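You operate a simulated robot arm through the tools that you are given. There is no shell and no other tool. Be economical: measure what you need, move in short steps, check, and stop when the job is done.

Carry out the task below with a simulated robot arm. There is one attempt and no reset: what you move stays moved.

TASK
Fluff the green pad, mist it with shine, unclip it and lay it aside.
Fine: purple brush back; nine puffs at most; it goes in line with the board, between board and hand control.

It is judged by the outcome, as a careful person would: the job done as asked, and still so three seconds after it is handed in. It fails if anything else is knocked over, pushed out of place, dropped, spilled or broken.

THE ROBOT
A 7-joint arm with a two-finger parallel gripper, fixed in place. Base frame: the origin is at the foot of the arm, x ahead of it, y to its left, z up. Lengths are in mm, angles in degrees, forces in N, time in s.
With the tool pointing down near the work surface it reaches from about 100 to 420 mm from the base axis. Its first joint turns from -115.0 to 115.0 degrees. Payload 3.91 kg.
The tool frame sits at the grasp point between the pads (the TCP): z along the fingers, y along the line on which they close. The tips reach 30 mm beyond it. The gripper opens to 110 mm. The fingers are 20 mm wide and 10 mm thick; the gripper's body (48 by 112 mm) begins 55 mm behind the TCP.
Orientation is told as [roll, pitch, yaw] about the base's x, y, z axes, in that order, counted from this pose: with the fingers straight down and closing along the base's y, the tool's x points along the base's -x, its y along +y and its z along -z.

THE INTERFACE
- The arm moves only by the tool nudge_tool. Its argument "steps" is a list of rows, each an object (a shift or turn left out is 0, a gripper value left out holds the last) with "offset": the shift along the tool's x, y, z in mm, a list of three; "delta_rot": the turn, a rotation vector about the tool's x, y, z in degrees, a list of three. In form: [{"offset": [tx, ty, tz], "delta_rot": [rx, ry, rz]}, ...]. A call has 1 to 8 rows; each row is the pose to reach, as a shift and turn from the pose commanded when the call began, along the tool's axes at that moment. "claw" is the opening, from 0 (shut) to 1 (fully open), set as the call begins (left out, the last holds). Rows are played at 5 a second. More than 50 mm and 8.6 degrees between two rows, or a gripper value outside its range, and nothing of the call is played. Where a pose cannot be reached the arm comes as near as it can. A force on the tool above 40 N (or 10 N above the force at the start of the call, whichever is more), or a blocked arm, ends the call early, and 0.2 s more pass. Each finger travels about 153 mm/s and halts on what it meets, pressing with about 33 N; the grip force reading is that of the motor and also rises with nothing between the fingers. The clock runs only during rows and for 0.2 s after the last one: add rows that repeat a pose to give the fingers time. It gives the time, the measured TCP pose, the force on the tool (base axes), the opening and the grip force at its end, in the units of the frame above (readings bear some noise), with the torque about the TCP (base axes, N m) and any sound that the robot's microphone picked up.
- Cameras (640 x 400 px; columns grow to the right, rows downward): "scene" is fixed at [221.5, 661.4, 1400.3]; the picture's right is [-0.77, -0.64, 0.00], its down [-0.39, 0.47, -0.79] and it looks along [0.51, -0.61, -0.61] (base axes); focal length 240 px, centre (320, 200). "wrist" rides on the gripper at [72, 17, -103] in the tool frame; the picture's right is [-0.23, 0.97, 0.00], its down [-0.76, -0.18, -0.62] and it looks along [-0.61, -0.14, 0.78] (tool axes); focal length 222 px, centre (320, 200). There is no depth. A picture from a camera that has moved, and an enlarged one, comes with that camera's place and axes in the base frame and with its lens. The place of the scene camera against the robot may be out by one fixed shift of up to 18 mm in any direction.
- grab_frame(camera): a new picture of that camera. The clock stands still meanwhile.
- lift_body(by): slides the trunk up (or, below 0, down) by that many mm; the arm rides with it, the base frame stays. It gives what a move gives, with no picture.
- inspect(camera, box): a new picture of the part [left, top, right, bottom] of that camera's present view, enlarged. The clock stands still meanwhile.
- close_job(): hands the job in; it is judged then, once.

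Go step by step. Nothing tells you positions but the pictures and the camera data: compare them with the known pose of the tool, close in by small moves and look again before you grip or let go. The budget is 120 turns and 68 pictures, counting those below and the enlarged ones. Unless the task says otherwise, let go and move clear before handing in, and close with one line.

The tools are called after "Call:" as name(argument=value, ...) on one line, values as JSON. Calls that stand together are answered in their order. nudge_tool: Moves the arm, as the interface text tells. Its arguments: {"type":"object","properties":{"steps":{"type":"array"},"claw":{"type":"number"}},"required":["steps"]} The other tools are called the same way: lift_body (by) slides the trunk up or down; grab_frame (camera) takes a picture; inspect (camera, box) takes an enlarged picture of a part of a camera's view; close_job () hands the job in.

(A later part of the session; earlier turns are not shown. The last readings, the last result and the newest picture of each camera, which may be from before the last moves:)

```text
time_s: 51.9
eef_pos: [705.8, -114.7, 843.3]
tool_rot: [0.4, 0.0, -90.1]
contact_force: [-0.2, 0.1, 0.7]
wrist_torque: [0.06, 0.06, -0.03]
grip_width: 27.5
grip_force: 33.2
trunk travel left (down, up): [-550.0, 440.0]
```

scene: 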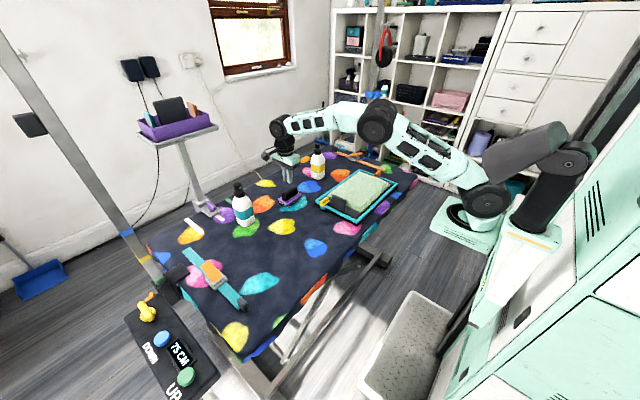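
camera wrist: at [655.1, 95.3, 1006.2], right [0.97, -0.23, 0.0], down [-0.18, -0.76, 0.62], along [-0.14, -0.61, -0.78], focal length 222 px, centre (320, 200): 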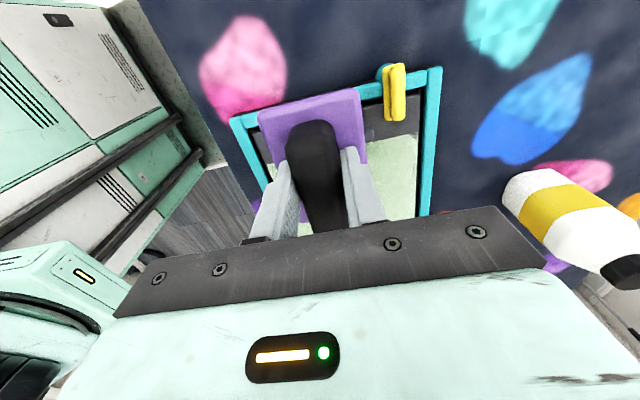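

It's only just touching, so I'll go another 2 mm deeper and repeat.

Call:
nudge_tool(steps=[{"offset": [0, 0, 2]}, {"offset": [22, 0, 2]}, {"offset": [46, 0, 2]}, {"offset": [22, 0, 2]}, {"offset": [0, 0, 2]}, {"offset": [22, 0, 2]}, {"offset": [46, 0, 2]}, {"offset": [22, 0, 2]}])

Call:
nudge_tool(steps=[{"offset": [-25, 0, 0]}, {"offset": [-50, 0, 0]}, {"offset": [-75, 0, 0]}, {"offset": [-100, 0, 0]}, {"offset": [-120, 0, 0]}, {"offset": [-138, 0, 0]}, {"offset": [-110, 0, 0]}, {"offset": [-138, 0, 0]}])

Call:
nudge_tool(steps=[{"offset": [25, 0, 0]}, {"offset": [50, 0, 0]}, {"offset": [75, 0, 0]}, {"offset": [75, 0, -10]}, {"offset": [75, -45, -15]}])

Call:
inspect(camera="scene", box=[305, 155, 405, 225])

```text
time_s: 52.8
eef_pos: [706.3, -74.7, 842.3]
tool_rot: [0.7, 0.4, -89.8]
contact_force: [-6.5, -1.8, 19.9]
wrist_torque: [-1.02, 0.97, -0.25]
grip_width: 27.7
grip_force: 33.0
trunk travel left (down, up): [-550.0, 440.0]
stopped in row 4: the force on the tool passed its limit at 44 N (the readings are from after the stop); the commanded pose is now the measured one
```

```text
time_s: 53.5
eef_pos: [707.2, -126.8, 843.2]
tool_rot: [1.1, 0.6, -89.9]
contact_force: [-4.1, 0.0, 19.5]
wrist_torque: [-0.92, 0.79, -0.13]
grip_width: 27.7
grip_force: 33.4
trunk travel left (down, up): [-550.0, 440.0]
stopped in row 3: the force on the tool passed its limit at 43 N (the readings are from after the stop); the commanded pose is now the measured one
```

```text
time_s: 54.7
eef_pos: [661.4, -48.4, 855.8]
tool_rot: [0.8, 0.5, -89.7]
contact_force: [0.2, 0.2, -2.4]
wrist_torque: [0.0, 0.02, 0.0]
grip_width: 27.6
grip_force: 33.0
trunk travel left (down, up): [-550.0, 440.0]
```

```text
5.71 times, centred on (355, 190) of scene
camera zoom: at [221.5, 661.4, 1400.3], right [-0.77, -0.64, 0.0], down [-0.39, 0.47, -0.79], along [0.51, -0.61, -0.61], focal length 1370 px, centre (120, 257)
```

zoom: 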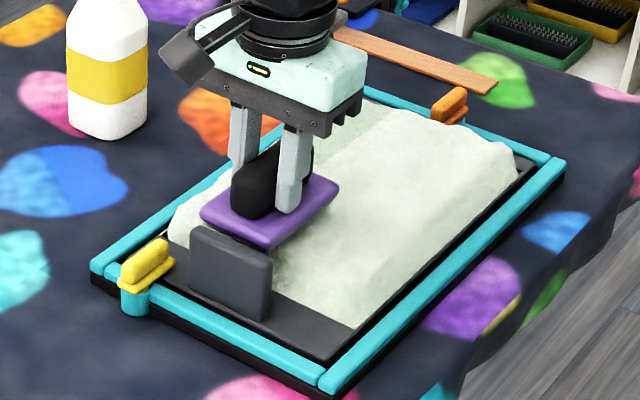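

Only the far end of the third lane remains. I'll level the tool, go there and stroke again.

Call:
nudge_tool(steps=[{"offset": [-35, 20, -2], "delta_rot": [-0.5, -0.8, 0.3]}, {"offset": [-70, 42, -2], "delta_rot": [-0.5, -0.8, 0.3]}, {"offset": [-112, 42, -2], "delta_rot": [-0.5, -0.8, 0.3]}, {"offset": [-140, 42, 6], "delta_rot": [-0.5, -0.8, 0.3]}, {"offset": [-140, 42, 12.5], "delta_rot": [-0.5, -0.8, 0.3]}])

Call:
nudge_tool(steps=[{"offset": [20, 0, 1.5]}, {"offset": [45, 0, 1.5]}, {"offset": [20, 0, 1.5]}, {"offset": [-5, 0, 1.5]}, {"offset": [-25, 0, 1.5]}, {"offset": [-42, 0, 1.5]}, {"offset": [-20, 0, 1.5]}, {"offset": [-42, 0, 1.5]}])

Call:
nudge_tool(steps=[{"offset": [20, 0, 0]}, {"offset": [45, 0, 0]}, {"offset": [45, 0, -10]}, {"offset": [90, 0, -20]}, {"offset": [130, 0, -40]}])

Call:
inspect(camera="scene", box=[305, 155, 405, 225])

```text
time_s: 55.9
eef_pos: [704.9, -190.2, 843.1]
tool_rot: [1.5, -0.2, -90.0]
contact_force: [-1.5, 1.7, 7.2]
wrist_torque: [0.44, 0.26, -0.05]
grip_width: 27.3
grip_force: 32.9
trunk travel left (down, up): [-550.0, 440.0]
```

```text
time_s: 57.7
eef_pos: [706.2, -228.2, 841.8]
tool_rot: [1.6, -0.2, -90.1]
contact_force: [-0.4, 8.3, 23.5]
wrist_torque: [0.74, 0.71, -0.28]
grip_width: 27.7
grip_force: 33.2
trunk travel left (down, up): [-550.0, 440.0]
```

```text
time_s: 58.9
eef_pos: [706.3, -103.1, 878.9]
tool_rot: [1.4, -0.3, -90.1]
contact_force: [0.0, 0.0, -1.8]
wrist_torque: [0.05, 0.02, -0.04]
grip_width: 27.6
grip_force: 33.5
trunk travel left (down, up): [-550.0, 440.0]
```

```text
5.71 times, centred on (355, 190) of scene
camera zoom: at [221.5, 661.4, 1400.3], right [-0.77, -0.64, 0.0], down [-0.39, 0.47, -0.79], along [0.51, -0.61, -0.61], focal length 1370 px, centre (120, 257)
```

zoom: 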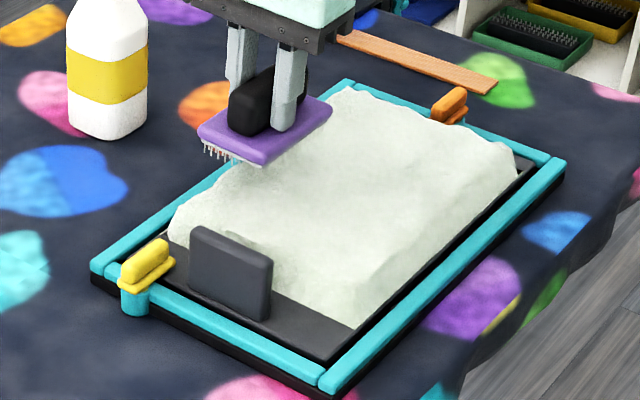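

The whole pad is now light and fluffy. I'll level the tool and take the brush back to its original spot.

Call:
nudge_tool(steps=[{"offset": [40, 20, -8], "delta_rot": [1.4, 0.3, 0]}, {"offset": [76, 50, -8], "delta_rot": [1.4, 0.3, 0]}, {"offset": [112, 80, -8], "delta_rot": [1.4, 0.3, 0]}, {"offset": [148, 110, -8], "delta_rot": [1.4, 0.3, 0]}, {"offset": [180, 140, -8], "delta_rot": [1.4, 0.3, 0]}, {"offset": [196, 151, -8], "delta_rot": [1.4, 0.3, 0]}, {"offset": [196, 151, 25], "delta_rot": [1.4, 0.3, 0]}, {"offset": [196, 151, 50], "delta_rot": [1.4, 0.3, 0]}])

Call:
inspect(camera="scene", box=[265, 165, 325, 215])

Call:
grab_frame(camera="wrist")

```text
time_s: 60.7
eef_pos: [857.7, 94.6, 833.2]
tool_rot: [0.0, -0.1, -90.1]
contact_force: [0.0, -0.2, -1.5]
wrist_torque: [-0.01, -0.01, 0.01]
grip_width: 27.5
grip_force: 33.2
trunk travel left (down, up): [-550.0, 440.0]
```

```text
8.00 times, centred on (295, 190) of scene
camera zoom: at [221.5, 661.4, 1400.3], right [-0.77, -0.64, 0.0], down [-0.39, 0.47, -0.79], along [0.51, -0.61, -0.61], focal length 1917 px, centre (520, 280)
```

zoom: 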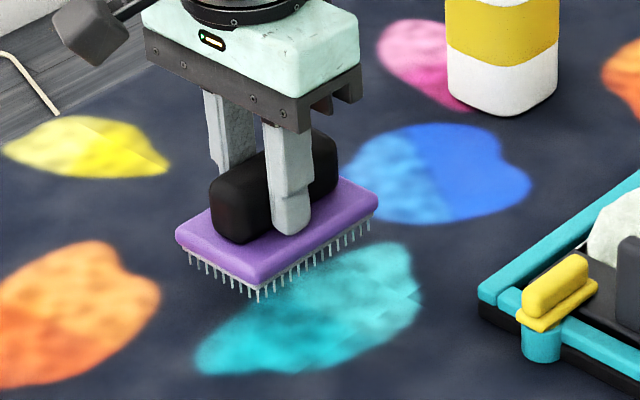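

```text
28 pictures are left
camera wrist: at [874.3, 166.8, 935.2], right [0.97, -0.23, 0.0], down [-0.18, -0.76, 0.62], along [-0.14, -0.61, -0.78], focal length 222 px, centre (320, 200)
```

wrist: 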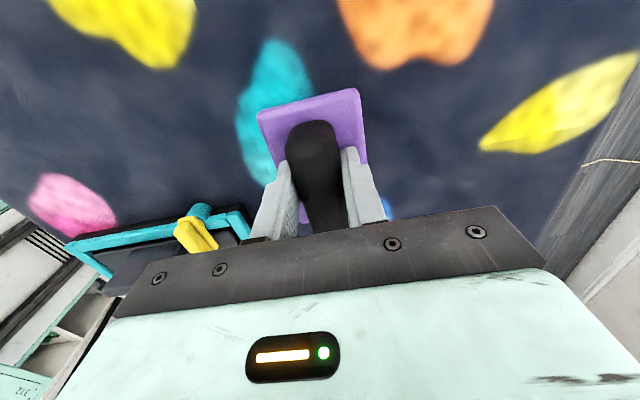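

The brush is level over its spot. I'll lower it to the table and release.

Call:
nudge_tool(steps=[{"offset": [-1, 0, 12]}, {"offset": [-1, 0, 20]}, {"offset": [-1, 0, 24]}, {"offset": [-1, 0, 26]}])

```text
time_s: 61.7
eef_pos: [857.3, 91.9, 806.3]
tool_rot: [0.1, 0.0, -90.1]
contact_force: [0.2, 0.0, -1.6]
wrist_torque: [0.01, 0.02, 0.01]
grip_width: 27.4
grip_force: 33.2
trunk travel left (down, up): [-550.0, 440.0]
```

Call:
nudge_tool(steps=[{"offset": [1, 0, 1]}, {"offset": [1, 0, 2]}, {"offset": [1, 0, 2.5]}])

```text
time_s: 62.5
eef_pos: [857.0, 93.2, 806.1]
tool_rot: [0.1, 0.0, -90.1]
contact_force: [1.5, 0.9, 7.7]
wrist_torque: [-0.48, 0.16, 0.05]
grip_width: 27.6
grip_force: 33.4
trunk travel left (down, up): [-550.0, 440.0]
```

It's on the table. I'll open and rise straight up.

Call:
nudge_tool(steps=[{"offset": [0, 0, 0]}, {"offset": [0, 0, 0]}, {"offset": [0, 0, -10]}, {"offset": [0, 0, -40]}, {"offset": [0, 0, -90]}, {"offset": [0, 0, -140]}, {"offset": [0, 0, -190]}], claw=0.5)

Call:
grab_frame(camera="wrist")

```text
time_s: 64.1
eef_pos: [856.5, 93.6, 996.1]
tool_rot: [0.0, -0.1, -90.1]
contact_force: [0.2, -1.0, 0.1]
wrist_torque: [0.0, 0.01, -0.02]
grip_width: 55.1
grip_force: 0.0
trunk travel left (down, up): [-550.0, 440.0]
```

```text
27 pictures are left
camera wrist: at [873.8, 166.4, 1097.4], right [0.97, -0.23, 0.0], down [-0.18, -0.76, 0.62], along [-0.14, -0.61, -0.78], focal length 222 px, centre (320, 200)
```

wrist: 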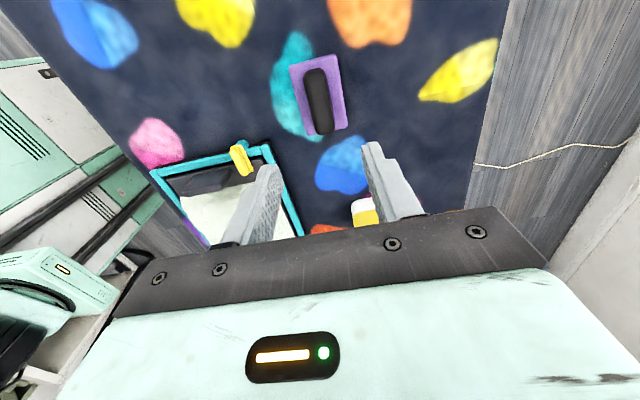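

The brush is back in its place. To read the far sides of the bottles, I'll turn another 90° so the camera looks back from +x, and lower between the bottles.

Call:
nudge_tool(steps=[{"offset": [0, 10, 0], "delta_rot": [0, 0, 8.5]}, {"offset": [0, 20, 0], "delta_rot": [0, 0, 17]}, {"offset": [0, 30, 0], "delta_rot": [0, 0, 25.5]}, {"offset": [0, 40, 0], "delta_rot": [0, 0, 34]}, {"offset": [0, 50, 0], "delta_rot": [0, 0, 42.5]}, {"offset": [0, 60, 0], "delta_rot": [0, 0, 51]}, {"offset": [0, 70, 0], "delta_rot": [0, 0, 59.5]}, {"offset": [0, 80, 0], "delta_rot": [0, 0, 68]}])

Call:
nudge_tool(steps=[{"offset": [0, 0, 20], "delta_rot": [0, 0, 8]}, {"offset": [0, 0, 55], "delta_rot": [0, 0, 16]}, {"offset": [0, 0, 90], "delta_rot": [0, 0, 22]}, {"offset": [0, 0, 110], "delta_rot": [0, 0, 22]}])

Call:
grab_frame(camera="wrist")

```text
time_s: 65.9
eef_pos: [887.3, 68.4, 983.4]
tool_rot: [-0.4, 0.4, -158.1]
contact_force: [0.0, 0.3, -0.4]
wrist_torque: [0.0, 0.0, 0.04]
grip_width: 55.1
grip_force: 0.0
out of reach, approached as far as the arm can: row 2, 3, 4, 5, 6, 7, 8
trunk travel left (down, up): [-550.0, 440.0]
```

```text
time_s: 66.9
eef_pos: [886.1, 71.1, 893.2]
tool_rot: [0.0, 0.0, -177.9]
contact_force: [0.0, 0.1, 0.0]
wrist_torque: [-0.02, 0.04, 0.0]
grip_width: 55.0
grip_force: 0.1
out of reach, approached as far as the arm can: row 3, 4
trunk travel left (down, up): [-550.0, 440.0]
```

```text
26 pictures are left
camera wrist: at [958.7, 56.7, 995.4], right [-0.19, -0.98, 0.0], down [-0.77, 0.15, 0.62], along [-0.61, 0.12, -0.78], focal length 222 px, centre (320, 200)
```

wrist: 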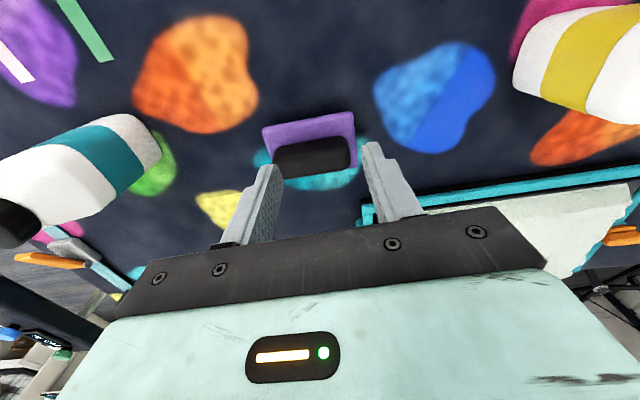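

No text on these sides yet, so I'll zoom in on both bottles for icons or other differences.

Call:
inspect(camera="wrist", box=[0, 90, 190, 260])

Call:
inspect(camera="wrist", box=[500, 0, 640, 130])

```text
2.35 times, centred on (95, 175) of wrist
camera zoom: at [958.7, 56.7, 995.4], right [-0.19, -0.98, 0.0], down [-0.77, 0.15, 0.62], along [-0.61, 0.12, -0.78], focal length 523 px, centre (849, 259)
```

zoom: 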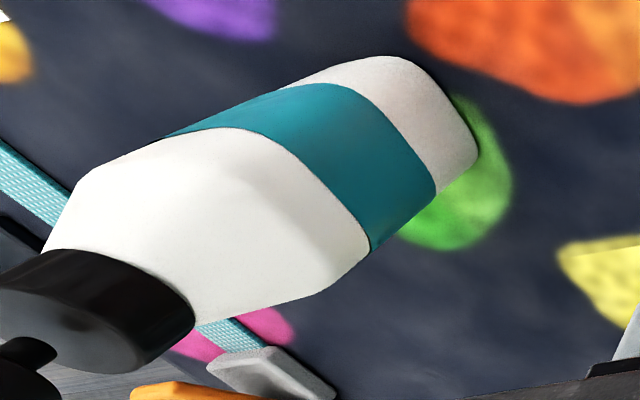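

```text
3.08 times, centred on (570, 65) of wrist
camera zoom: at [958.7, 56.7, 995.4], right [-0.19, -0.98, 0.0], down [-0.77, 0.15, 0.62], along [-0.61, 0.12, -0.78], focal length 684 px, centre (-449, 615)
```

zoom: 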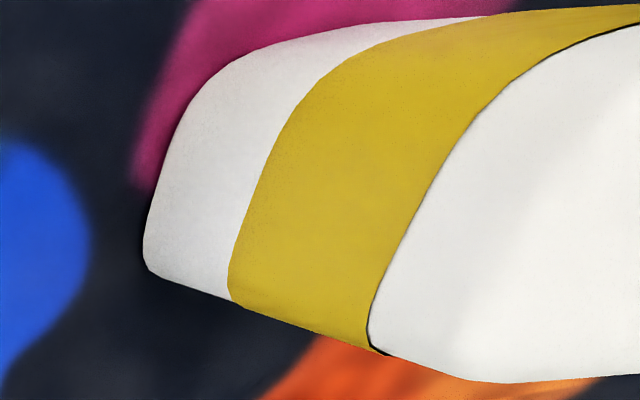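

Still no text. The yellow bottle's nozzle side (-y) is the one I haven't seen, so I'll rise over the bottles and move past it for a look.

Call:
nudge_tool(steps=[{"offset": [0, 0, -50]}, {"offset": [0, 0, -100]}, {"offset": [-20, 40, -110]}, {"offset": [-40, 85, -110]}, {"offset": [-50, 133, -110]}, {"offset": [-50, 182, -110]}, {"offset": [-50, 231, -110]}, {"offset": [-50, 280, -110]}])

Call:
nudge_tool(steps=[{"offset": [0, 40, 0]}, {"offset": [0, 80, 20]}, {"offset": [0, 90, 60]}, {"offset": [0, 90, 80]}])

Call:
grab_frame(camera="wrist")

```text
time_s: 68.7
eef_pos: [834.8, -207.4, 1005.9]
tool_rot: [0.0, 0.1, -179.9]
contact_force: [0.7, 1.5, 0.1]
wrist_torque: [-0.04, -0.01, 0.03]
grip_width: 55.1
grip_force: 0.0
out of reach, approached as far as the arm can: row 1, 2
trunk travel left (down, up): [-550.0, 440.0]
```

```text
time_s: 69.7
eef_pos: [835.0, -300.4, 921.3]
tool_rot: [0.0, 0.1, 179.9]
contact_force: [0.0, -0.7, 0.5]
wrist_torque: [0.01, -0.02, 0.0]
grip_width: 55.0
grip_force: 0.1
trunk travel left (down, up): [-550.0, 440.0]
```

```text
23 pictures are left
camera wrist: at [907.3, -318.3, 1025.3], right [-0.23, -0.97, 0.0], down [-0.76, 0.18, 0.62], along [-0.61, 0.14, -0.78], focal length 222 px, centre (320, 200)
```

wrist: 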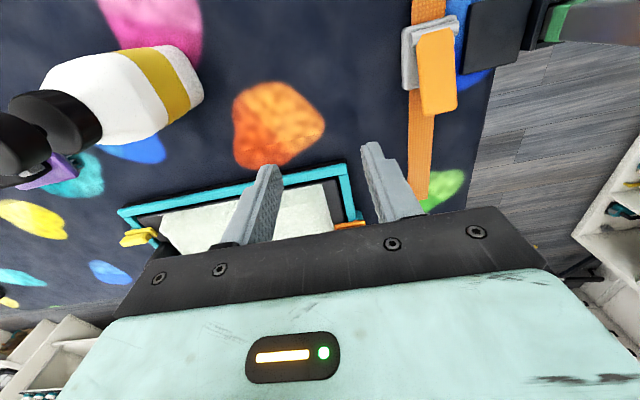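

No obvious text on this side either; I'll zoom once on the yellow bottle and its head.

Call:
inspect(camera="wrist", box=[0, 30, 220, 190])

```text
2.50 times, centred on (110, 110) of wrist
camera zoom: at [907.3, -318.3, 1025.3], right [-0.23, -0.97, 0.0], down [-0.76, 0.18, 0.62], along [-0.61, 0.14, -0.78], focal length 555 px, centre (845, 425)
```

zoom: 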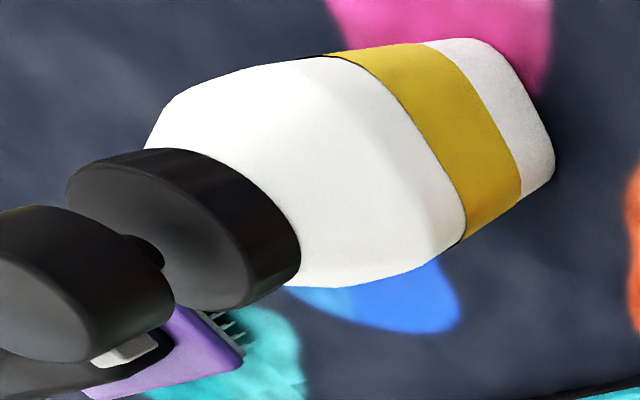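

The yellow bottle's nozzle points to -x, toward the board. I'll check the shelf area for a sign that says which bottle is shine.

Call:
inspect(camera="scene", box=[330, 0, 510, 120])

```text
3.33 times, centred on (420, 60) of scene
camera zoom: at [221.5, 661.4, 1400.3], right [-0.77, -0.64, 0.0], down [-0.39, 0.47, -0.79], along [0.51, -0.61, -0.61], focal length 799 px, centre (-13, 667)
```

zoom: 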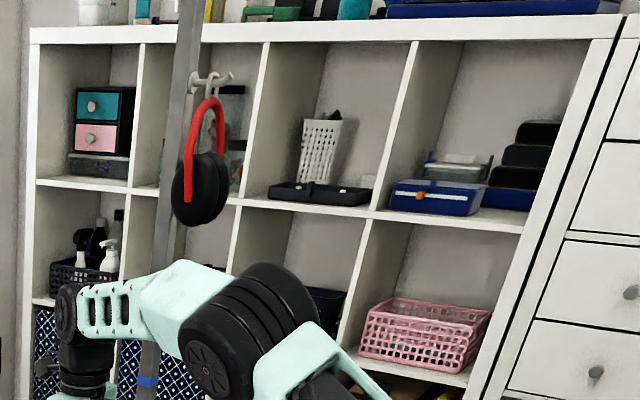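

There's no sign there. The teal bottle's +y side is still unseen, so I'll rise, swing over and turn the camera to look at it.

Call:
nudge_tool(steps=[{"offset": [0, 0, -45]}, {"offset": [0, -20, -90], "delta_rot": [0, 0, -6]}, {"offset": [-10, -65, -100], "delta_rot": [0, 0, -14]}, {"offset": [-20, -112, -100], "delta_rot": [0, 0, -22]}, {"offset": [-30, -160, -100], "delta_rot": [0, 0, -30]}, {"offset": [-30, -209, -100], "delta_rot": [0, 0, -38]}, {"offset": [-30, -258, -100], "delta_rot": [0, 0, -46]}, {"offset": [-30, -307, -100], "delta_rot": [0, 0, -54]}])

```text
time_s: 71.5
eef_pos: [802.8, 8.0, 1023.5]
tool_rot: [0.0, 0.0, -126.1]
contact_force: [-0.3, -0.1, 0.1]
wrist_torque: [0.08, -0.02, 0.01]
grip_width: 54.7
grip_force: 0.0
trunk travel left (down, up): [-550.0, 440.0]
```

Call:
nudge_tool(steps=[{"offset": [38, -28, 0], "delta_rot": [0, 0, -5]}, {"offset": [76, -56, 0], "delta_rot": [0, 0, -10]}, {"offset": [114, -84, 0], "delta_rot": [0, 0, -15]}, {"offset": [152, -112, 0], "delta_rot": [0, 0, -20]}, {"offset": [190, -140, 0], "delta_rot": [0, 0, -24]}, {"offset": [228, -168, 0], "delta_rot": [0, 0, -28]}, {"offset": [266, -196, 0], "delta_rot": [0, 0, -32]}, {"offset": [304, -224, 0], "delta_rot": [0, 0, -36]}])

Call:
grab_frame(camera="wrist")

```text
time_s: 73.3
eef_pos: [731.4, 334.7, 1000.4]
tool_rot: [0.0, -0.1, -90.1]
contact_force: [-0.3, 0.1, 0.8]
wrist_torque: [0.05, -0.01, -0.01]
grip_width: 55.0
grip_force: 0.1
out of reach, approached as far as the arm can: row 5, 6, 7, 8
trunk travel left (down, up): [-550.0, 440.0]
```

```text
20 pictures are left
camera wrist: at [747.8, 407.0, 1102.8], right [0.97, -0.23, 0.0], down [-0.18, -0.76, 0.62], along [-0.14, -0.61, -0.78], focal length 222 px, centre (320, 200)
```

wrist: 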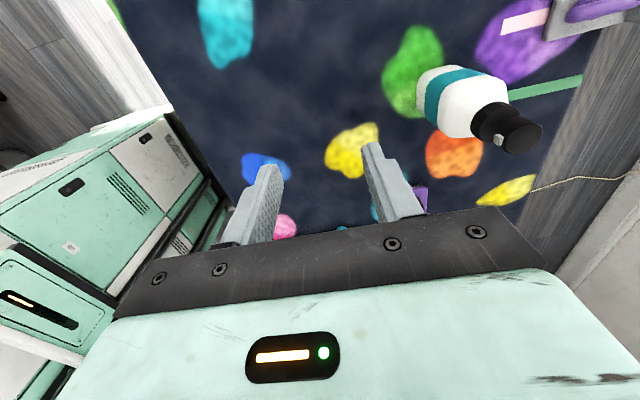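

The teal bottle shows no text here either. I'll zoom once to be sure.

Call:
inspect(camera="wrist", box=[400, 50, 560, 160])

```text
3.64 times, centred on (480, 105) of wrist
camera zoom: at [747.8, 407.0, 1102.8], right [0.97, -0.23, 0.0], down [-0.18, -0.76, 0.62], along [-0.14, -0.61, -0.78], focal length 808 px, centre (-262, 546)
```

zoom: 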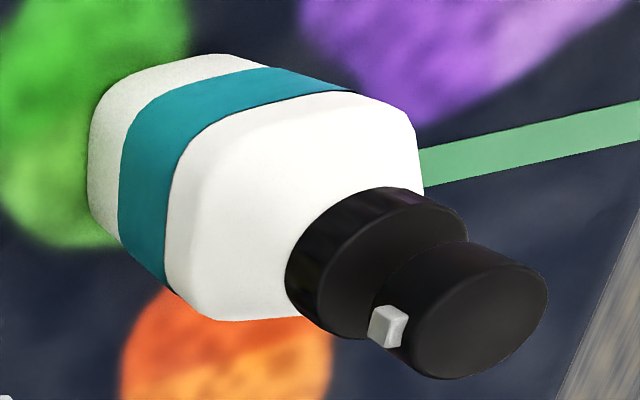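

No labels anywhere, so I go by colour: yellow reads as "shine", and that bottle stands beside the board with its nozzle aimed across the pad. I'll go above it to find its head precisely.

Call:
nudge_tool(steps=[{"offset": [-49, 0, 0]}, {"offset": [-98, 0, 0]}, {"offset": [-147, 0, 0]}, {"offset": [-196, 0, 0]}, {"offset": [-245, 0, 0]}, {"offset": [-294, 0, 0]}, {"offset": [-343, 0, 0]}, {"offset": [-390, 10, 0]}], claw=0.0)

Call:
grab_frame(camera="wrist")

```text
time_s: 75.1
eef_pos: [741.5, -54.1, 1000.9]
tool_rot: [0.0, 0.0, -90.0]
contact_force: [0.0, 0.1, 0.7]
wrist_torque: [-0.03, 0.01, -0.02]
grip_width: 0.1
grip_force: 33.0
out of reach, approached as far as the arm can: row 1, 2, 3
trunk travel left (down, up): [-550.0, 440.0]
```

```text
18 pictures are left
camera wrist: at [758.1, 19.1, 1103.5], right [0.97, -0.23, 0.0], down [-0.18, -0.76, 0.62], along [-0.14, -0.61, -0.78], focal length 222 px, centre (320, 200)
```

wrist: 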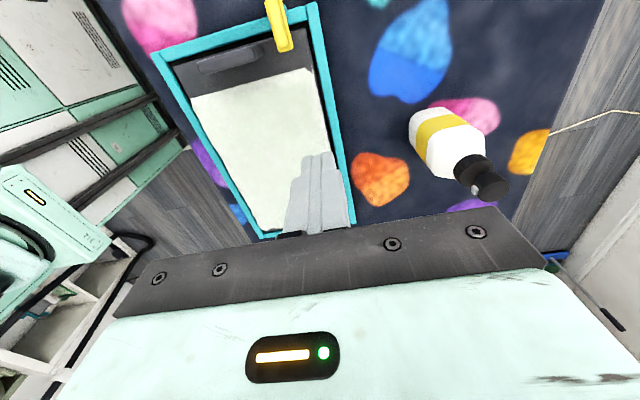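

The yellow bottle's head is about (889, -141), top near z 930. I'll move the closed fingers above it.

Call:
nudge_tool(steps=[{"offset": [-22, 37, 0]}, {"offset": [-44, 74, 0]}, {"offset": [-66, 111, 0]}, {"offset": [-87, 147, 0]}])

Call:
grab_frame(camera="wrist")

```text
time_s: 76.1
eef_pos: [888.1, -139.5, 1000.8]
tool_rot: [0.1, 0.0, -90.1]
contact_force: [0.1, 0.4, 0.9]
wrist_torque: [-0.07, -0.07, -0.01]
grip_width: 0.0
grip_force: 33.0
trunk travel left (down, up): [-550.0, 440.0]
```

```text
17 pictures are left
camera wrist: at [905.8, -67.3, 1103.9], right [0.97, -0.23, 0.0], down [-0.18, -0.76, 0.62], along [-0.14, -0.61, -0.78], focal length 222 px, centre (320, 200)
```

wrist: 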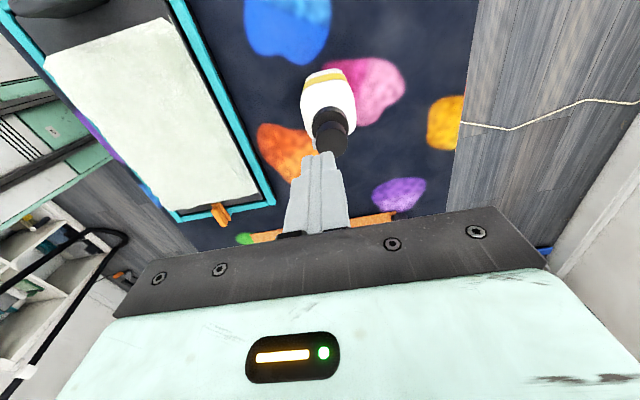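

I can reach it; the head is about (894, -141). I'll lower toward it in steps, feeling for contact.

Call:
nudge_tool(steps=[{"offset": [-2, 6, 15]}, {"offset": [-2, 6, 27]}, {"offset": [-2, 6, 32]}, {"offset": [-2, 6, 36]}])

Call:
inspect(camera="scene", box=[290, 125, 350, 175])

```text
time_s: 77.1
eef_pos: [892.7, -143.2, 965.9]
tool_rot: [0.1, 0.0, -90.1]
contact_force: [0.0, 0.2, 0.5]
wrist_torque: [0.01, 0.02, -0.01]
grip_width: 0.0
grip_force: 33.1
trunk travel left (down, up): [-550.0, 440.0]
```

```text
8.00 times, centred on (320, 150) of scene
camera zoom: at [221.5, 661.4, 1400.3], right [-0.77, -0.64, 0.0], down [-0.39, 0.47, -0.79], along [0.51, -0.61, -0.61], focal length 1917 px, centre (320, 600)
```

zoom: 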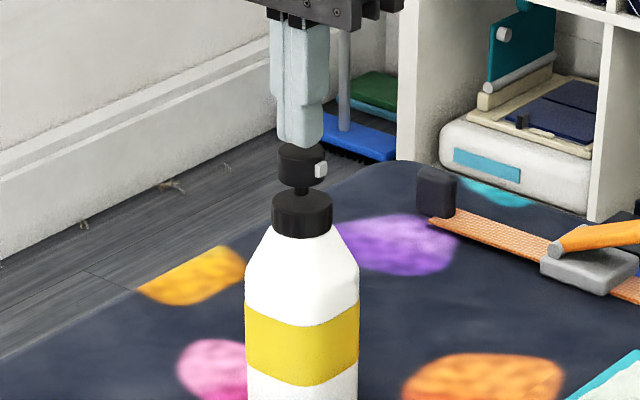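

The fingers are right over the pump head. I'll press down slowly for one puff.

Call:
nudge_tool(steps=[{"offset": [0, 0, 3]}, {"offset": [0, 0, 6]}, {"offset": [0, 0, 9]}, {"offset": [0, 0, 12]}, {"offset": [0, 0, 15]}, {"offset": [0, 0, 17]}])

```text
time_s: 78.5
eef_pos: [892.4, -144.4, 948.8]
tool_rot: [0.1, 0.0, -90.1]
contact_force: [0.7, -1.5, 6.4]
wrist_torque: [-0.03, -0.04, 0.0]
grip_width: 0.0
grip_force: 32.9
trunk travel left (down, up): [-550.0, 440.0]
heard: click
```

I heard a click: puff one. I'll let the head back up and check the pad.

Call:
nudge_tool(steps=[{"offset": [0, 0, -10]}, {"offset": [0, 0, -17]}])

Call:
inspect(camera="scene", box=[285, 130, 405, 225])

```text
time_s: 79.1
eef_pos: [892.6, -142.9, 965.0]
tool_rot: [0.0, 0.0, -90.2]
contact_force: [-0.1, 0.3, -0.1]
wrist_torque: [0.01, 0.0, 0.01]
grip_width: 0.1
grip_force: 33.3
trunk travel left (down, up): [-550.0, 440.0]
```

```text
4.21 times, centred on (345, 178) of scene
camera zoom: at [221.5, 661.4, 1400.3], right [-0.77, -0.64, 0.0], down [-0.39, 0.47, -0.79], along [0.51, -0.61, -0.61], focal length 1009 px, centre (215, 295)
```

zoom: 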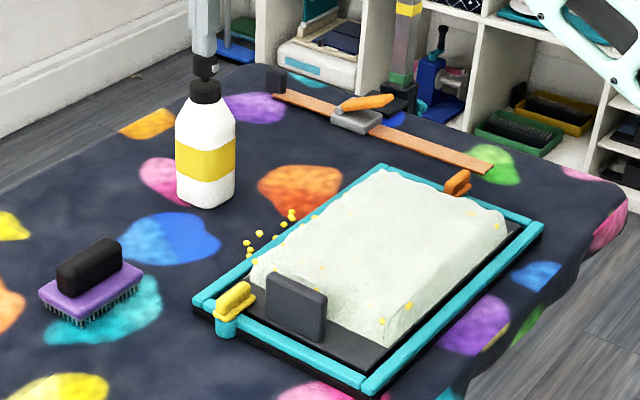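

Yellow droplets landed on the pad, so the aim works: it covers mainly the middle and +y half. I'll give two more puffs here.

Call:
nudge_tool(steps=[{"offset": [0, 0, 6]}, {"offset": [0, 0, 12]}, {"offset": [0, 0, 17]}, {"offset": [0, 0, 17]}, {"offset": [0, 0, 8]}, {"offset": [0, 0, 0]}])

Call:
nudge_tool(steps=[{"offset": [0, 0, 6]}, {"offset": [0, 0, 12]}, {"offset": [0, 0, 17]}, {"offset": [0, 0, 17]}, {"offset": [0, 0, 8]}, {"offset": [0, 0, 0]}])

Call:
inspect(camera="scene", box=[285, 130, 405, 225])

```text
time_s: 80.5
eef_pos: [891.8, -142.9, 966.1]
tool_rot: [0.0, 0.0, -90.2]
contact_force: [0.7, 0.4, 0.6]
wrist_torque: [0.01, -0.02, 0.01]
grip_width: 0.1
grip_force: 32.8
trunk travel left (down, up): [-550.0, 440.0]
heard: click
```

```text
time_s: 81.9
eef_pos: [893.6, -143.4, 965.2]
tool_rot: [0.0, 0.0, -90.0]
contact_force: [-0.4, -0.2, 0.3]
wrist_torque: [0.0, 0.0, 0.03]
grip_width: 0.1
grip_force: 32.7
trunk travel left (down, up): [-550.0, 440.0]
heard: click
```

```text
4.21 times, centred on (345, 178) of scene
camera zoom: at [221.5, 661.4, 1400.3], right [-0.77, -0.64, 0.0], down [-0.39, 0.47, -0.79], along [0.51, -0.61, -0.61], focal length 1009 px, centre (215, 295)
```

zoom: 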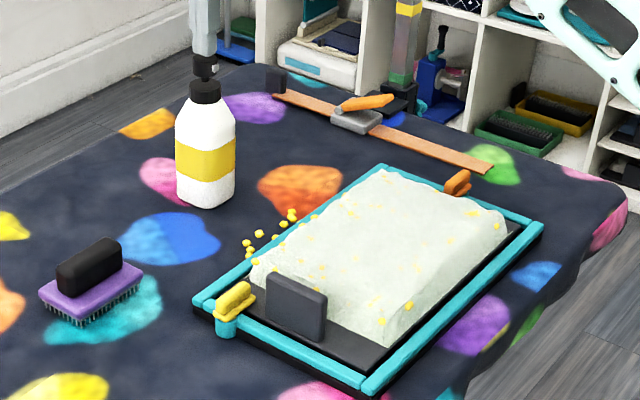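

Droplets are spreading across the pad. I'll add three more puffs, six in all.

Call:
nudge_tool(steps=[{"offset": [0, 0, 6]}, {"offset": [0, 0, 12]}, {"offset": [0, 0, 17]}, {"offset": [0, 0, 17]}, {"offset": [0, 0, 8]}, {"offset": [0, 0, 0]}])

Call:
nudge_tool(steps=[{"offset": [0, 0, 6]}, {"offset": [0, 0, 12]}, {"offset": [0, 0, 17]}, {"offset": [0, 0, 17]}, {"offset": [0, 0, 8]}, {"offset": [0, 0, 0]}])

Call:
nudge_tool(steps=[{"offset": [0, 0, 6]}, {"offset": [0, 0, 12]}, {"offset": [0, 0, 17]}, {"offset": [0, 0, 17]}, {"offset": [0, 0, 8]}, {"offset": [0, 0, 0]}])

Call:
grab_frame(camera="wrist")

```text
time_s: 83.3
eef_pos: [892.5, -143.7, 965.0]
tool_rot: [0.0, 0.0, -90.1]
contact_force: [-0.4, 0.5, 1.6]
wrist_torque: [0.0, -0.01, 0.01]
grip_width: 0.0
grip_force: 33.0
trunk travel left (down, up): [-550.0, 440.0]
heard: click
```

```text
time_s: 84.7
eef_pos: [893.5, -142.7, 965.0]
tool_rot: [-0.1, 0.0, -90.0]
contact_force: [0.7, 0.6, 0.7]
wrist_torque: [-0.05, 0.0, 0.01]
grip_width: 0.0
grip_force: 33.5
trunk travel left (down, up): [-550.0, 440.0]
heard: click
```

```text
time_s: 86.1
eef_pos: [892.9, -143.7, 964.3]
tool_rot: [0.0, 0.1, -90.1]
contact_force: [0.2, 0.8, 0.7]
wrist_torque: [0.0, 0.01, 0.01]
grip_width: 0.0
grip_force: 33.1
trunk travel left (down, up): [-550.0, 440.0]
heard: click
```

```text
13 pictures are left
camera wrist: at [910.1, -70.3, 1066.8], right [0.97, -0.23, 0.0], down [-0.18, -0.76, 0.62], along [-0.14, -0.61, -0.78], focal length 222 px, centre (320, 200)
```

wrist: 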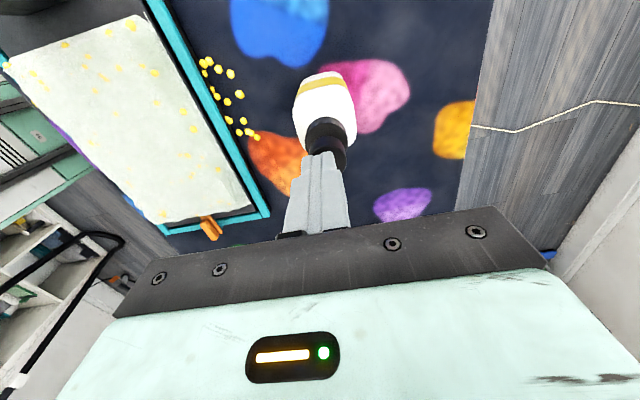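

Droplets now cover the pad from end to end. Two more puffs makes eight, within the limit, then I'll rise away.

Call:
nudge_tool(steps=[{"offset": [0, 0, 6]}, {"offset": [0, 0, 12]}, {"offset": [0, 0, 17]}, {"offset": [0, 0, 17]}, {"offset": [0, 0, 8]}, {"offset": [0, 0, 0]}])

Call:
nudge_tool(steps=[{"offset": [0, 0, 6]}, {"offset": [0, 0, 12]}, {"offset": [0, 0, 17]}, {"offset": [0, 0, 17]}, {"offset": [0, 0, 8]}, {"offset": [0, 0, 0]}, {"offset": [0, 0, -40]}])

Call:
nudge_tool(steps=[{"offset": [30, -36, 0]}, {"offset": [60, -72, 0]}, {"offset": [90, -108, 0]}, {"offset": [120, -144, 0]}, {"offset": [150, -170, 20]}, {"offset": [170, -182, 50]}, {"offset": [170, -182, 95]}])

Call:
grab_frame(camera="wrist")

```text
time_s: 87.5
eef_pos: [892.4, -142.0, 964.0]
tool_rot: [-0.1, 0.0, -90.0]
contact_force: [0.1, 0.0, -0.6]
wrist_torque: [0.01, 0.0, -0.01]
grip_width: 0.0
grip_force: 33.3
trunk travel left (down, up): [-550.0, 440.0]
heard: click
```

```text
time_s: 89.1
eef_pos: [891.8, -143.7, 1004.6]
tool_rot: [0.0, 0.1, -90.1]
contact_force: [0.6, 0.8, 0.2]
wrist_torque: [0.0, -0.01, 0.0]
grip_width: 0.0
grip_force: 32.9
trunk travel left (down, up): [-550.0, 440.0]
heard: click
```

```text
time_s: 90.7
eef_pos: [711.2, 26.8, 909.8]
tool_rot: [0.1, 0.0, -90.0]
contact_force: [-0.3, 0.0, 0.5]
wrist_torque: [0.01, -0.04, -0.01]
grip_width: 0.2
grip_force: 33.2
trunk travel left (down, up): [-550.0, 440.0]
```

```text
12 pictures are left
camera wrist: at [728.0, 100.4, 1013.2], right [0.97, -0.23, 0.0], down [-0.18, -0.76, 0.62], along [-0.14, -0.61, -0.78], focal length 222 px, centre (320, 200)
```

wrist: 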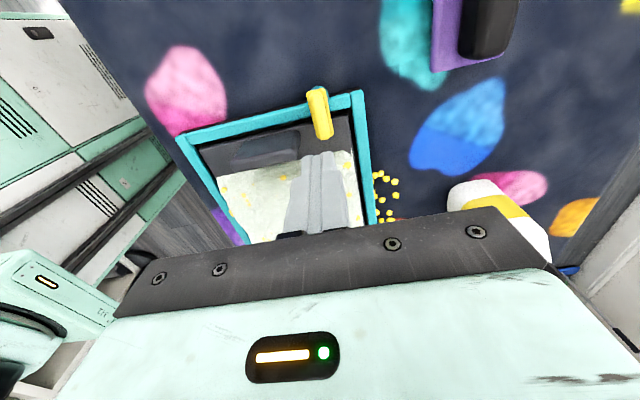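

Eight puffs done. An upright dark tab on the pad's exposed base looks like its handle, and the clips are levers lying along y over the frame. I'll zoom in on the yellow one to see how it works.

Call:
inspect(camera="wrist", box=[215, 70, 375, 180])

Call:
inspect(camera="scene", box=[318, 180, 358, 212])

```text
3.64 times, centred on (295, 125) of wrist
camera zoom: at [728.0, 100.4, 1013.2], right [0.97, -0.23, 0.0], down [-0.18, -0.76, 0.62], along [-0.14, -0.61, -0.78], focal length 808 px, centre (411, 473)
```

zoom: 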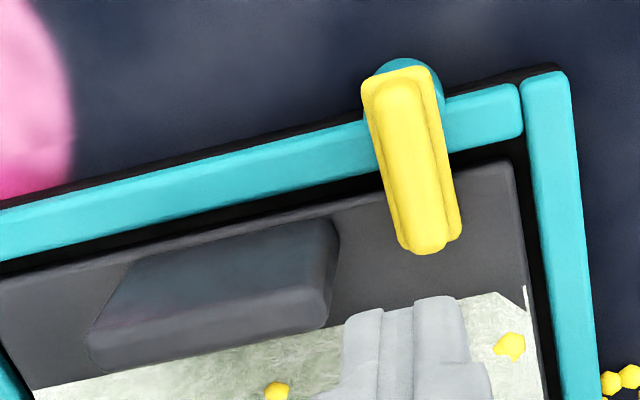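

```text
12.50 times, centred on (338, 196) of scene
camera zoom: at [221.5, 661.4, 1400.3], right [-0.77, -0.64, 0.0], down [-0.39, 0.47, -0.79], along [0.51, -0.61, -0.61], focal length 2996 px, centre (95, 250)
```

zoom: 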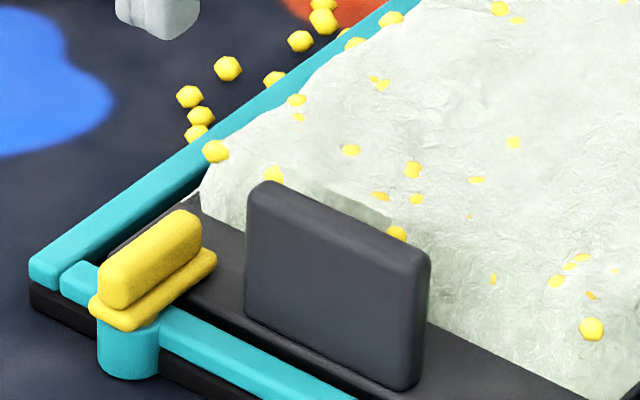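

It's a turn latch: a yellow arm pivoting on a teal post at about (715, 47), reaching over the pad's base plate. The upright tab, near x 617–683, is the pad's handle. I'll grip the latch ridge and swing it outward.

Call:
nudge_tool(steps=[{"offset": [4, 2.8, 0]}, {"offset": [4, 2.8, 40]}, {"offset": [4, 2.8, 75]}, {"offset": [4, 2.8, 88]}, {"offset": [4, 2.8, 94]}], claw=0.4)

Call:
nudge_tool(steps=[{"offset": [0, 0, 0]}, {"offset": [0, 0, 0]}, {"offset": [0, 0, 0]}], claw=0.0)

```text
time_s: 91.9
eef_pos: [712.6, 33.0, 815.2]
tool_rot: [0.0, -0.1, -90.0]
contact_force: [0.8, -0.6, 0.3]
wrist_torque: [-0.01, 0.01, 0.0]
grip_width: 44.0
grip_force: 0.0
trunk travel left (down, up): [-550.0, 440.0]
```

```text
time_s: 92.7
eef_pos: [712.4, 33.3, 815.0]
tool_rot: [0.0, 0.0, -90.1]
contact_force: [-6.6, -0.4, 0.2]
wrist_torque: [0.01, 0.15, 0.03]
grip_width: 12.7
grip_force: 33.3
trunk travel left (down, up): [-550.0, 440.0]
```

The ridge is gripped (12.7 mm). I'll swing it about the post, carefully at first.

Call:
nudge_tool(steps=[{"offset": [0.1, 1.2, 0], "delta_rot": [0, 0, -4]}, {"offset": [0.3, 2.3, 0], "delta_rot": [0, 0, -8]}, {"offset": [0.8, 4.5, 0], "delta_rot": [0, 0, -16]}, {"offset": [1.8, 6.7, 0], "delta_rot": [0, 0, -24]}])

```text
time_s: 93.7
eef_pos: [720.8, 33.8, 816.8]
tool_rot: [-0.1, 0.1, -66.0]
contact_force: [-1.8, -3.6, 0.0]
wrist_torque: [0.19, 0.2, -0.03]
grip_width: 12.9
grip_force: 33.1
trunk travel left (down, up): [-550.0, 440.0]
```

It turns freely. I'll continue to about 88°.

Call:
nudge_tool(steps=[{"offset": [0.2, 2.2, 0], "delta_rot": [0, 0, -8]}, {"offset": [0.6, 4.4, 0], "delta_rot": [0, 0, -16]}, {"offset": [1.4, 6.5, 0], "delta_rot": [0, 0, -24]}, {"offset": [2.4, 8.5, 0], "delta_rot": [0, 0, -32]}, {"offset": [3.7, 10.3, 0], "delta_rot": [0, 0, -40]}, {"offset": [5.3, 11.9, 0], "delta_rot": [0, 0, -48]}, {"offset": [7.1, 13.3, 0], "delta_rot": [0, 0, -56]}, {"offset": [9, 14.4, 0], "delta_rot": [0, 0, -64]}])

```text
time_s: 95.5
eef_pos: [730.7, 46.9, 815.5]
tool_rot: [0.0, 0.1, -2.0]
contact_force: [-0.7, -4.5, -0.3]
wrist_torque: [-0.14, -0.41, -0.02]
grip_width: 12.7
grip_force: 33.0
trunk travel left (down, up): [-550.0, 440.0]
```

The latch lies along the frame bar, clear of the pad. I'll let go, rise, and move over to the orange latch, turning back to yaw -90.

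Call:
nudge_tool(steps=[{"offset": [0, 0, 0]}, {"offset": [0, 0, 0]}, {"offset": [0, 0, -45]}, {"offset": [0, 0, -90]}, {"offset": [10, -44, -90], "delta_rot": [0, 0, 8]}, {"offset": [20, -88, -90], "delta_rot": [0, 0, 16]}, {"offset": [30, -132, -90], "delta_rot": [0, 0, 24]}, {"offset": [40, -176, -90], "delta_rot": [0, 0, 32]}], claw=0.4)

Call:
nudge_tool(steps=[{"offset": [0, 0, 0], "delta_rot": [0, 0, 8]}, {"offset": [0, 0, 0], "delta_rot": [0, 0, 16]}, {"offset": [0, 0, 0], "delta_rot": [0, 0, 24]}, {"offset": [0, 0, 0], "delta_rot": [0, 0, 32]}, {"offset": [0, 0, 0], "delta_rot": [0, 0, 40]}, {"offset": [0, 0, 0], "delta_rot": [0, 0, 48]}, {"offset": [0, 0, 0], "delta_rot": [0, 0, 56]}])

```text
time_s: 97.3
eef_pos: [684.6, -126.8, 906.7]
tool_rot: [0.2, -0.1, -34.1]
contact_force: [-0.6, 0.1, 0.6]
wrist_torque: [0.0, 0.01, 0.02]
grip_width: 44.0
grip_force: 0.1
trunk travel left (down, up): [-550.0, 440.0]
```

```text
time_s: 98.9
eef_pos: [684.3, -126.7, 905.8]
tool_rot: [0.0, 0.0, -90.3]
contact_force: [0.6, 0.6, 0.1]
wrist_torque: [0.02, -0.01, -0.02]
grip_width: 44.1
grip_force: 0.1
trunk travel left (down, up): [-550.0, 440.0]
```

Now I'll move over the orange latch, near (648, -300), and look.

Call:
nudge_tool(steps=[{"offset": [-45, -9, 0]}, {"offset": [-90, -18, 0]}, {"offset": [-135, -27, 0]}, {"offset": [-173, -36, 0]}])

Call:
inspect(camera="wrist", box=[200, 50, 440, 210])

```text
time_s: 99.9
eef_pos: [645.5, -298.5, 907.5]
tool_rot: [0.0, -0.1, -90.0]
contact_force: [0.2, 0.9, 0.6]
wrist_torque: [0.0, 0.01, -0.02]
grip_width: 43.8
grip_force: 0.0
trunk travel left (down, up): [-550.0, 440.0]
```

```text
2.50 times, centred on (320, 130) of wrist
camera zoom: at [662.8, -225.8, 1010.0], right [0.97, -0.23, 0.0], down [-0.18, -0.76, 0.62], along [-0.14, -0.61, -0.78], focal length 555 px, centre (320, 375)
```

zoom: 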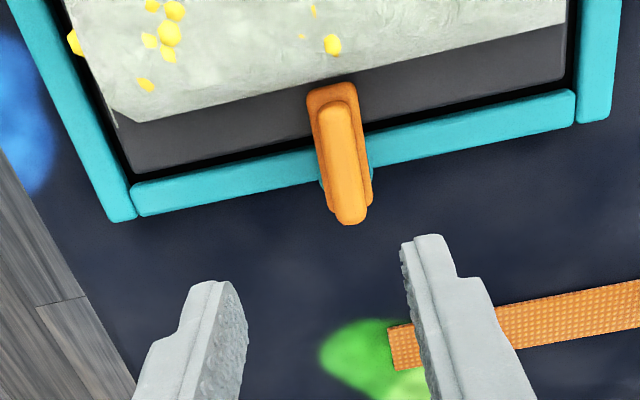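

The orange latch's ridge is centred near (657, -291), with its pivot near (657, -308). I'll go down, grip it and swing it outward too.

Call:
nudge_tool(steps=[{"offset": [7, 11, 0]}, {"offset": [7, 11, 40]}, {"offset": [7, 11, 75]}, {"offset": [7, 11, 87]}, {"offset": [7, 11, 92]}])

Call:
nudge_tool(steps=[{"offset": [0, 0, 0]}, {"offset": [0, 0, 0]}, {"offset": [0, 0, 0]}], claw=0.0)

```text
time_s: 101.1
eef_pos: [656.7, -294.0, 814.6]
tool_rot: [0.1, -0.1, -90.1]
contact_force: [0.5, -0.2, -0.1]
wrist_torque: [0.03, -0.02, 0.03]
grip_width: 44.0
grip_force: 0.1
trunk travel left (down, up): [-550.0, 440.0]
```

```text
time_s: 101.9
eef_pos: [658.2, -294.6, 813.1]
tool_rot: [0.0, 0.0, -90.1]
contact_force: [-4.2, -1.3, -0.3]
wrist_torque: [0.62, 0.25, -0.02]
grip_width: 12.8
grip_force: 32.8
trunk travel left (down, up): [-550.0, 440.0]
```

Call:
nudge_tool(steps=[{"offset": [0, -1, 0], "delta_rot": [0, 0, -4]}, {"offset": [-0.2, -2.1, 0], "delta_rot": [0, 0, -8]}, {"offset": [-0.6, -4.1, 0], "delta_rot": [0, 0, -16]}, {"offset": [-1.3, -6.1, 0], "delta_rot": [0, 0, -24]}])

```text
time_s: 102.9
eef_pos: [651.7, -294.5, 813.8]
tool_rot: [0.1, -0.1, -66.2]
contact_force: [-2.1, -8.1, 1.8]
wrist_torque: [0.16, 0.24, -0.07]
grip_width: 12.4
grip_force: 33.2
trunk travel left (down, up): [-550.0, 440.0]
```

Call:
nudge_tool(steps=[{"offset": [-0.1, -2.1, 0], "delta_rot": [0, 0, -8]}, {"offset": [-0.6, -4.1, 0], "delta_rot": [0, 0, -16]}, {"offset": [-1.3, -6.1, 0], "delta_rot": [0, 0, -24]}, {"offset": [-2.3, -7.9, 0], "delta_rot": [0, 0, -32]}, {"offset": [-3.5, -9.6, 0], "delta_rot": [0, 0, -40]}, {"offset": [-5, -11.1, 0], "delta_rot": [0, 0, -48]}, {"offset": [-6.6, -12.4, 0], "delta_rot": [0, 0, -56]}, {"offset": [-8.4, -13.5, 0], "delta_rot": [0, 0, -64]}])

```text
time_s: 104.7
eef_pos: [642.2, -307.0, 813.3]
tool_rot: [0.1, -0.1, -1.9]
contact_force: [6.7, 2.6, 0.4]
wrist_torque: [0.01, -0.99, 0.0]
grip_width: 12.5
grip_force: 33.3
trunk travel left (down, up): [-550.0, 440.0]
```

The orange latch has swung aside. I'll release, rise, go to above the pad's tab and check.

Call:
nudge_tool(steps=[{"offset": [0, 0, 0]}, {"offset": [0, 0, 0]}, {"offset": [0, 0, -45]}, {"offset": [0, 0, -90], "delta_rot": [0, 0, -1.9]}, {"offset": [-2, 48, -90], "delta_rot": [0, 0, -1.9]}, {"offset": [-3, 96, -90], "delta_rot": [0, 0, -1.9]}, {"offset": [-5, 144, -90], "delta_rot": [0, 0, -1.9]}, {"offset": [-6, 192, -90], "delta_rot": [0, 0, -1.9]}], claw=0.4)

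Call:
nudge_tool(steps=[{"offset": [0, 40, 0]}, {"offset": [0, 80, 0]}, {"offset": [0, 116, 0]}])

Call:
grab_frame(camera="wrist")

```text
time_s: 106.5
eef_pos: [656.1, -115.8, 902.4]
tool_rot: [0.0, 0.1, -0.3]
contact_force: [-0.3, -0.3, 0.4]
wrist_torque: [-0.01, -0.02, -0.02]
grip_width: 43.8
grip_force: 0.2
trunk travel left (down, up): [-550.0, 440.0]
```

```text
time_s: 107.3
eef_pos: [657.9, 0.7, 904.4]
tool_rot: [0.0, -0.1, -0.4]
contact_force: [0.0, 0.0, 0.9]
wrist_torque: [0.0, -0.01, 0.01]
grip_width: 44.3
grip_force: 0.1
trunk travel left (down, up): [-550.0, 440.0]
```

```text
8 pictures are left
camera wrist: at [584.8, 17.6, 1005.8], right [0.23, 0.97, 0.0], down [0.76, -0.18, 0.62], along [0.61, -0.14, -0.78], focal length 222 px, centre (320, 200)
```

wrist: 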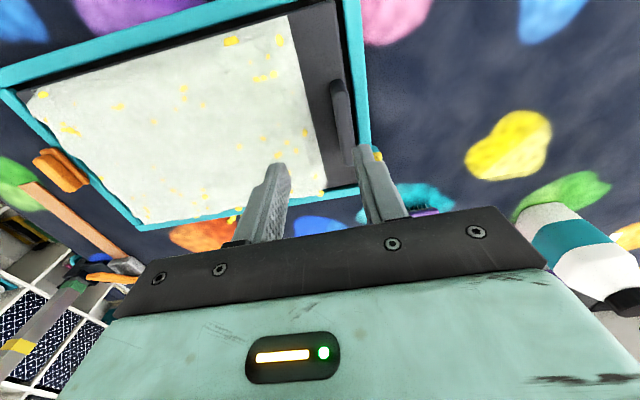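

Both clips are open. I need the tab's exact line before gripping, so I'll zoom once.

Call:
inspect(camera="wrist", box=[270, 50, 430, 220])

```text
2.35 times, centred on (350, 135) of wrist
camera zoom: at [584.8, 17.6, 1005.8], right [0.23, 0.97, 0.0], down [0.76, -0.18, 0.62], along [0.61, -0.14, -0.78], focal length 523 px, centre (249, 353)
```

zoom: 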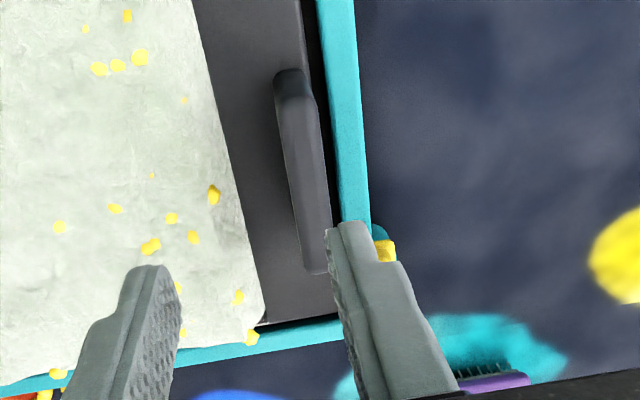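

The tab's top runs along x from about 632 to 693 at y ≈ 20. I'll lower the fingers astride it until just above the base plate.

Call:
nudge_tool(steps=[{"offset": [-4, 19, 0], "delta_rot": [0, 0, -0.4]}, {"offset": [-4, 19, 40], "delta_rot": [0, 0, -0.4]}, {"offset": [-4, 19, 75], "delta_rot": [0, 0, -0.4]}, {"offset": [-4, 19, 90], "delta_rot": [0, 0, -0.4]}, {"offset": [-4, 19, 97], "delta_rot": [0, 0, -0.4]}])

Call:
inspect(camera="scene", box=[318, 175, 368, 215])

```text
time_s: 108.4
eef_pos: [661.2, 19.8, 814.7]
tool_rot: [0.0, -0.3, 0.0]
contact_force: [-9.8, -1.4, 26.7]
wrist_torque: [-0.91, 0.39, -0.3]
grip_width: 44.7
grip_force: 1.2
trunk travel left (down, up): [-550.0, 440.0]
stopped in row 5: the force on the tool passed its limit at 52 N (the readings are from after the stop); the commanded pose is now the measured one
```

```text
10.00 times, centred on (343, 195) of scene
camera zoom: at [221.5, 661.4, 1400.3], right [-0.77, -0.64, 0.0], down [-0.39, 0.47, -0.79], along [0.51, -0.61, -0.61], focal length 2397 px, centre (90, 250)
```

zoom: 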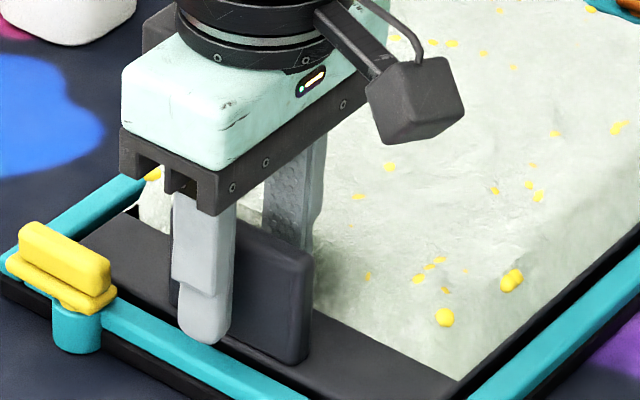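

The inner finger touched the pad's fluffy edge, since the opening was wide. I'll rise, narrow to about 29 mm and go down again.

Call:
nudge_tool(steps=[{"offset": [0, 0, -12]}, {"offset": [0, 0, -12]}])

Call:
nudge_tool(steps=[{"offset": [0, 0, 0]}, {"offset": [0, 0, 0]}, {"offset": [0, 0, 8]}, {"offset": [0, 0, 13]}, {"offset": [0, 0, 17]}, {"offset": [0, 0, 20]}], claw=0.26)

```text
time_s: 109.0
eef_pos: [661.6, 20.1, 824.1]
tool_rot: [0.2, -0.2, 0.2]
contact_force: [0.7, -0.2, -0.4]
wrist_torque: [0.0, -0.01, 0.01]
grip_width: 43.9
grip_force: 0.0
trunk travel left (down, up): [-550.0, 440.0]
```

```text
time_s: 110.4
eef_pos: [660.8, 20.0, 804.9]
tool_rot: [0.0, -0.2, 0.2]
contact_force: [0.7, -1.0, 1.0]
wrist_torque: [0.01, 0.02, -0.01]
grip_width: 28.7
grip_force: 0.1
trunk travel left (down, up): [-550.0, 440.0]
```

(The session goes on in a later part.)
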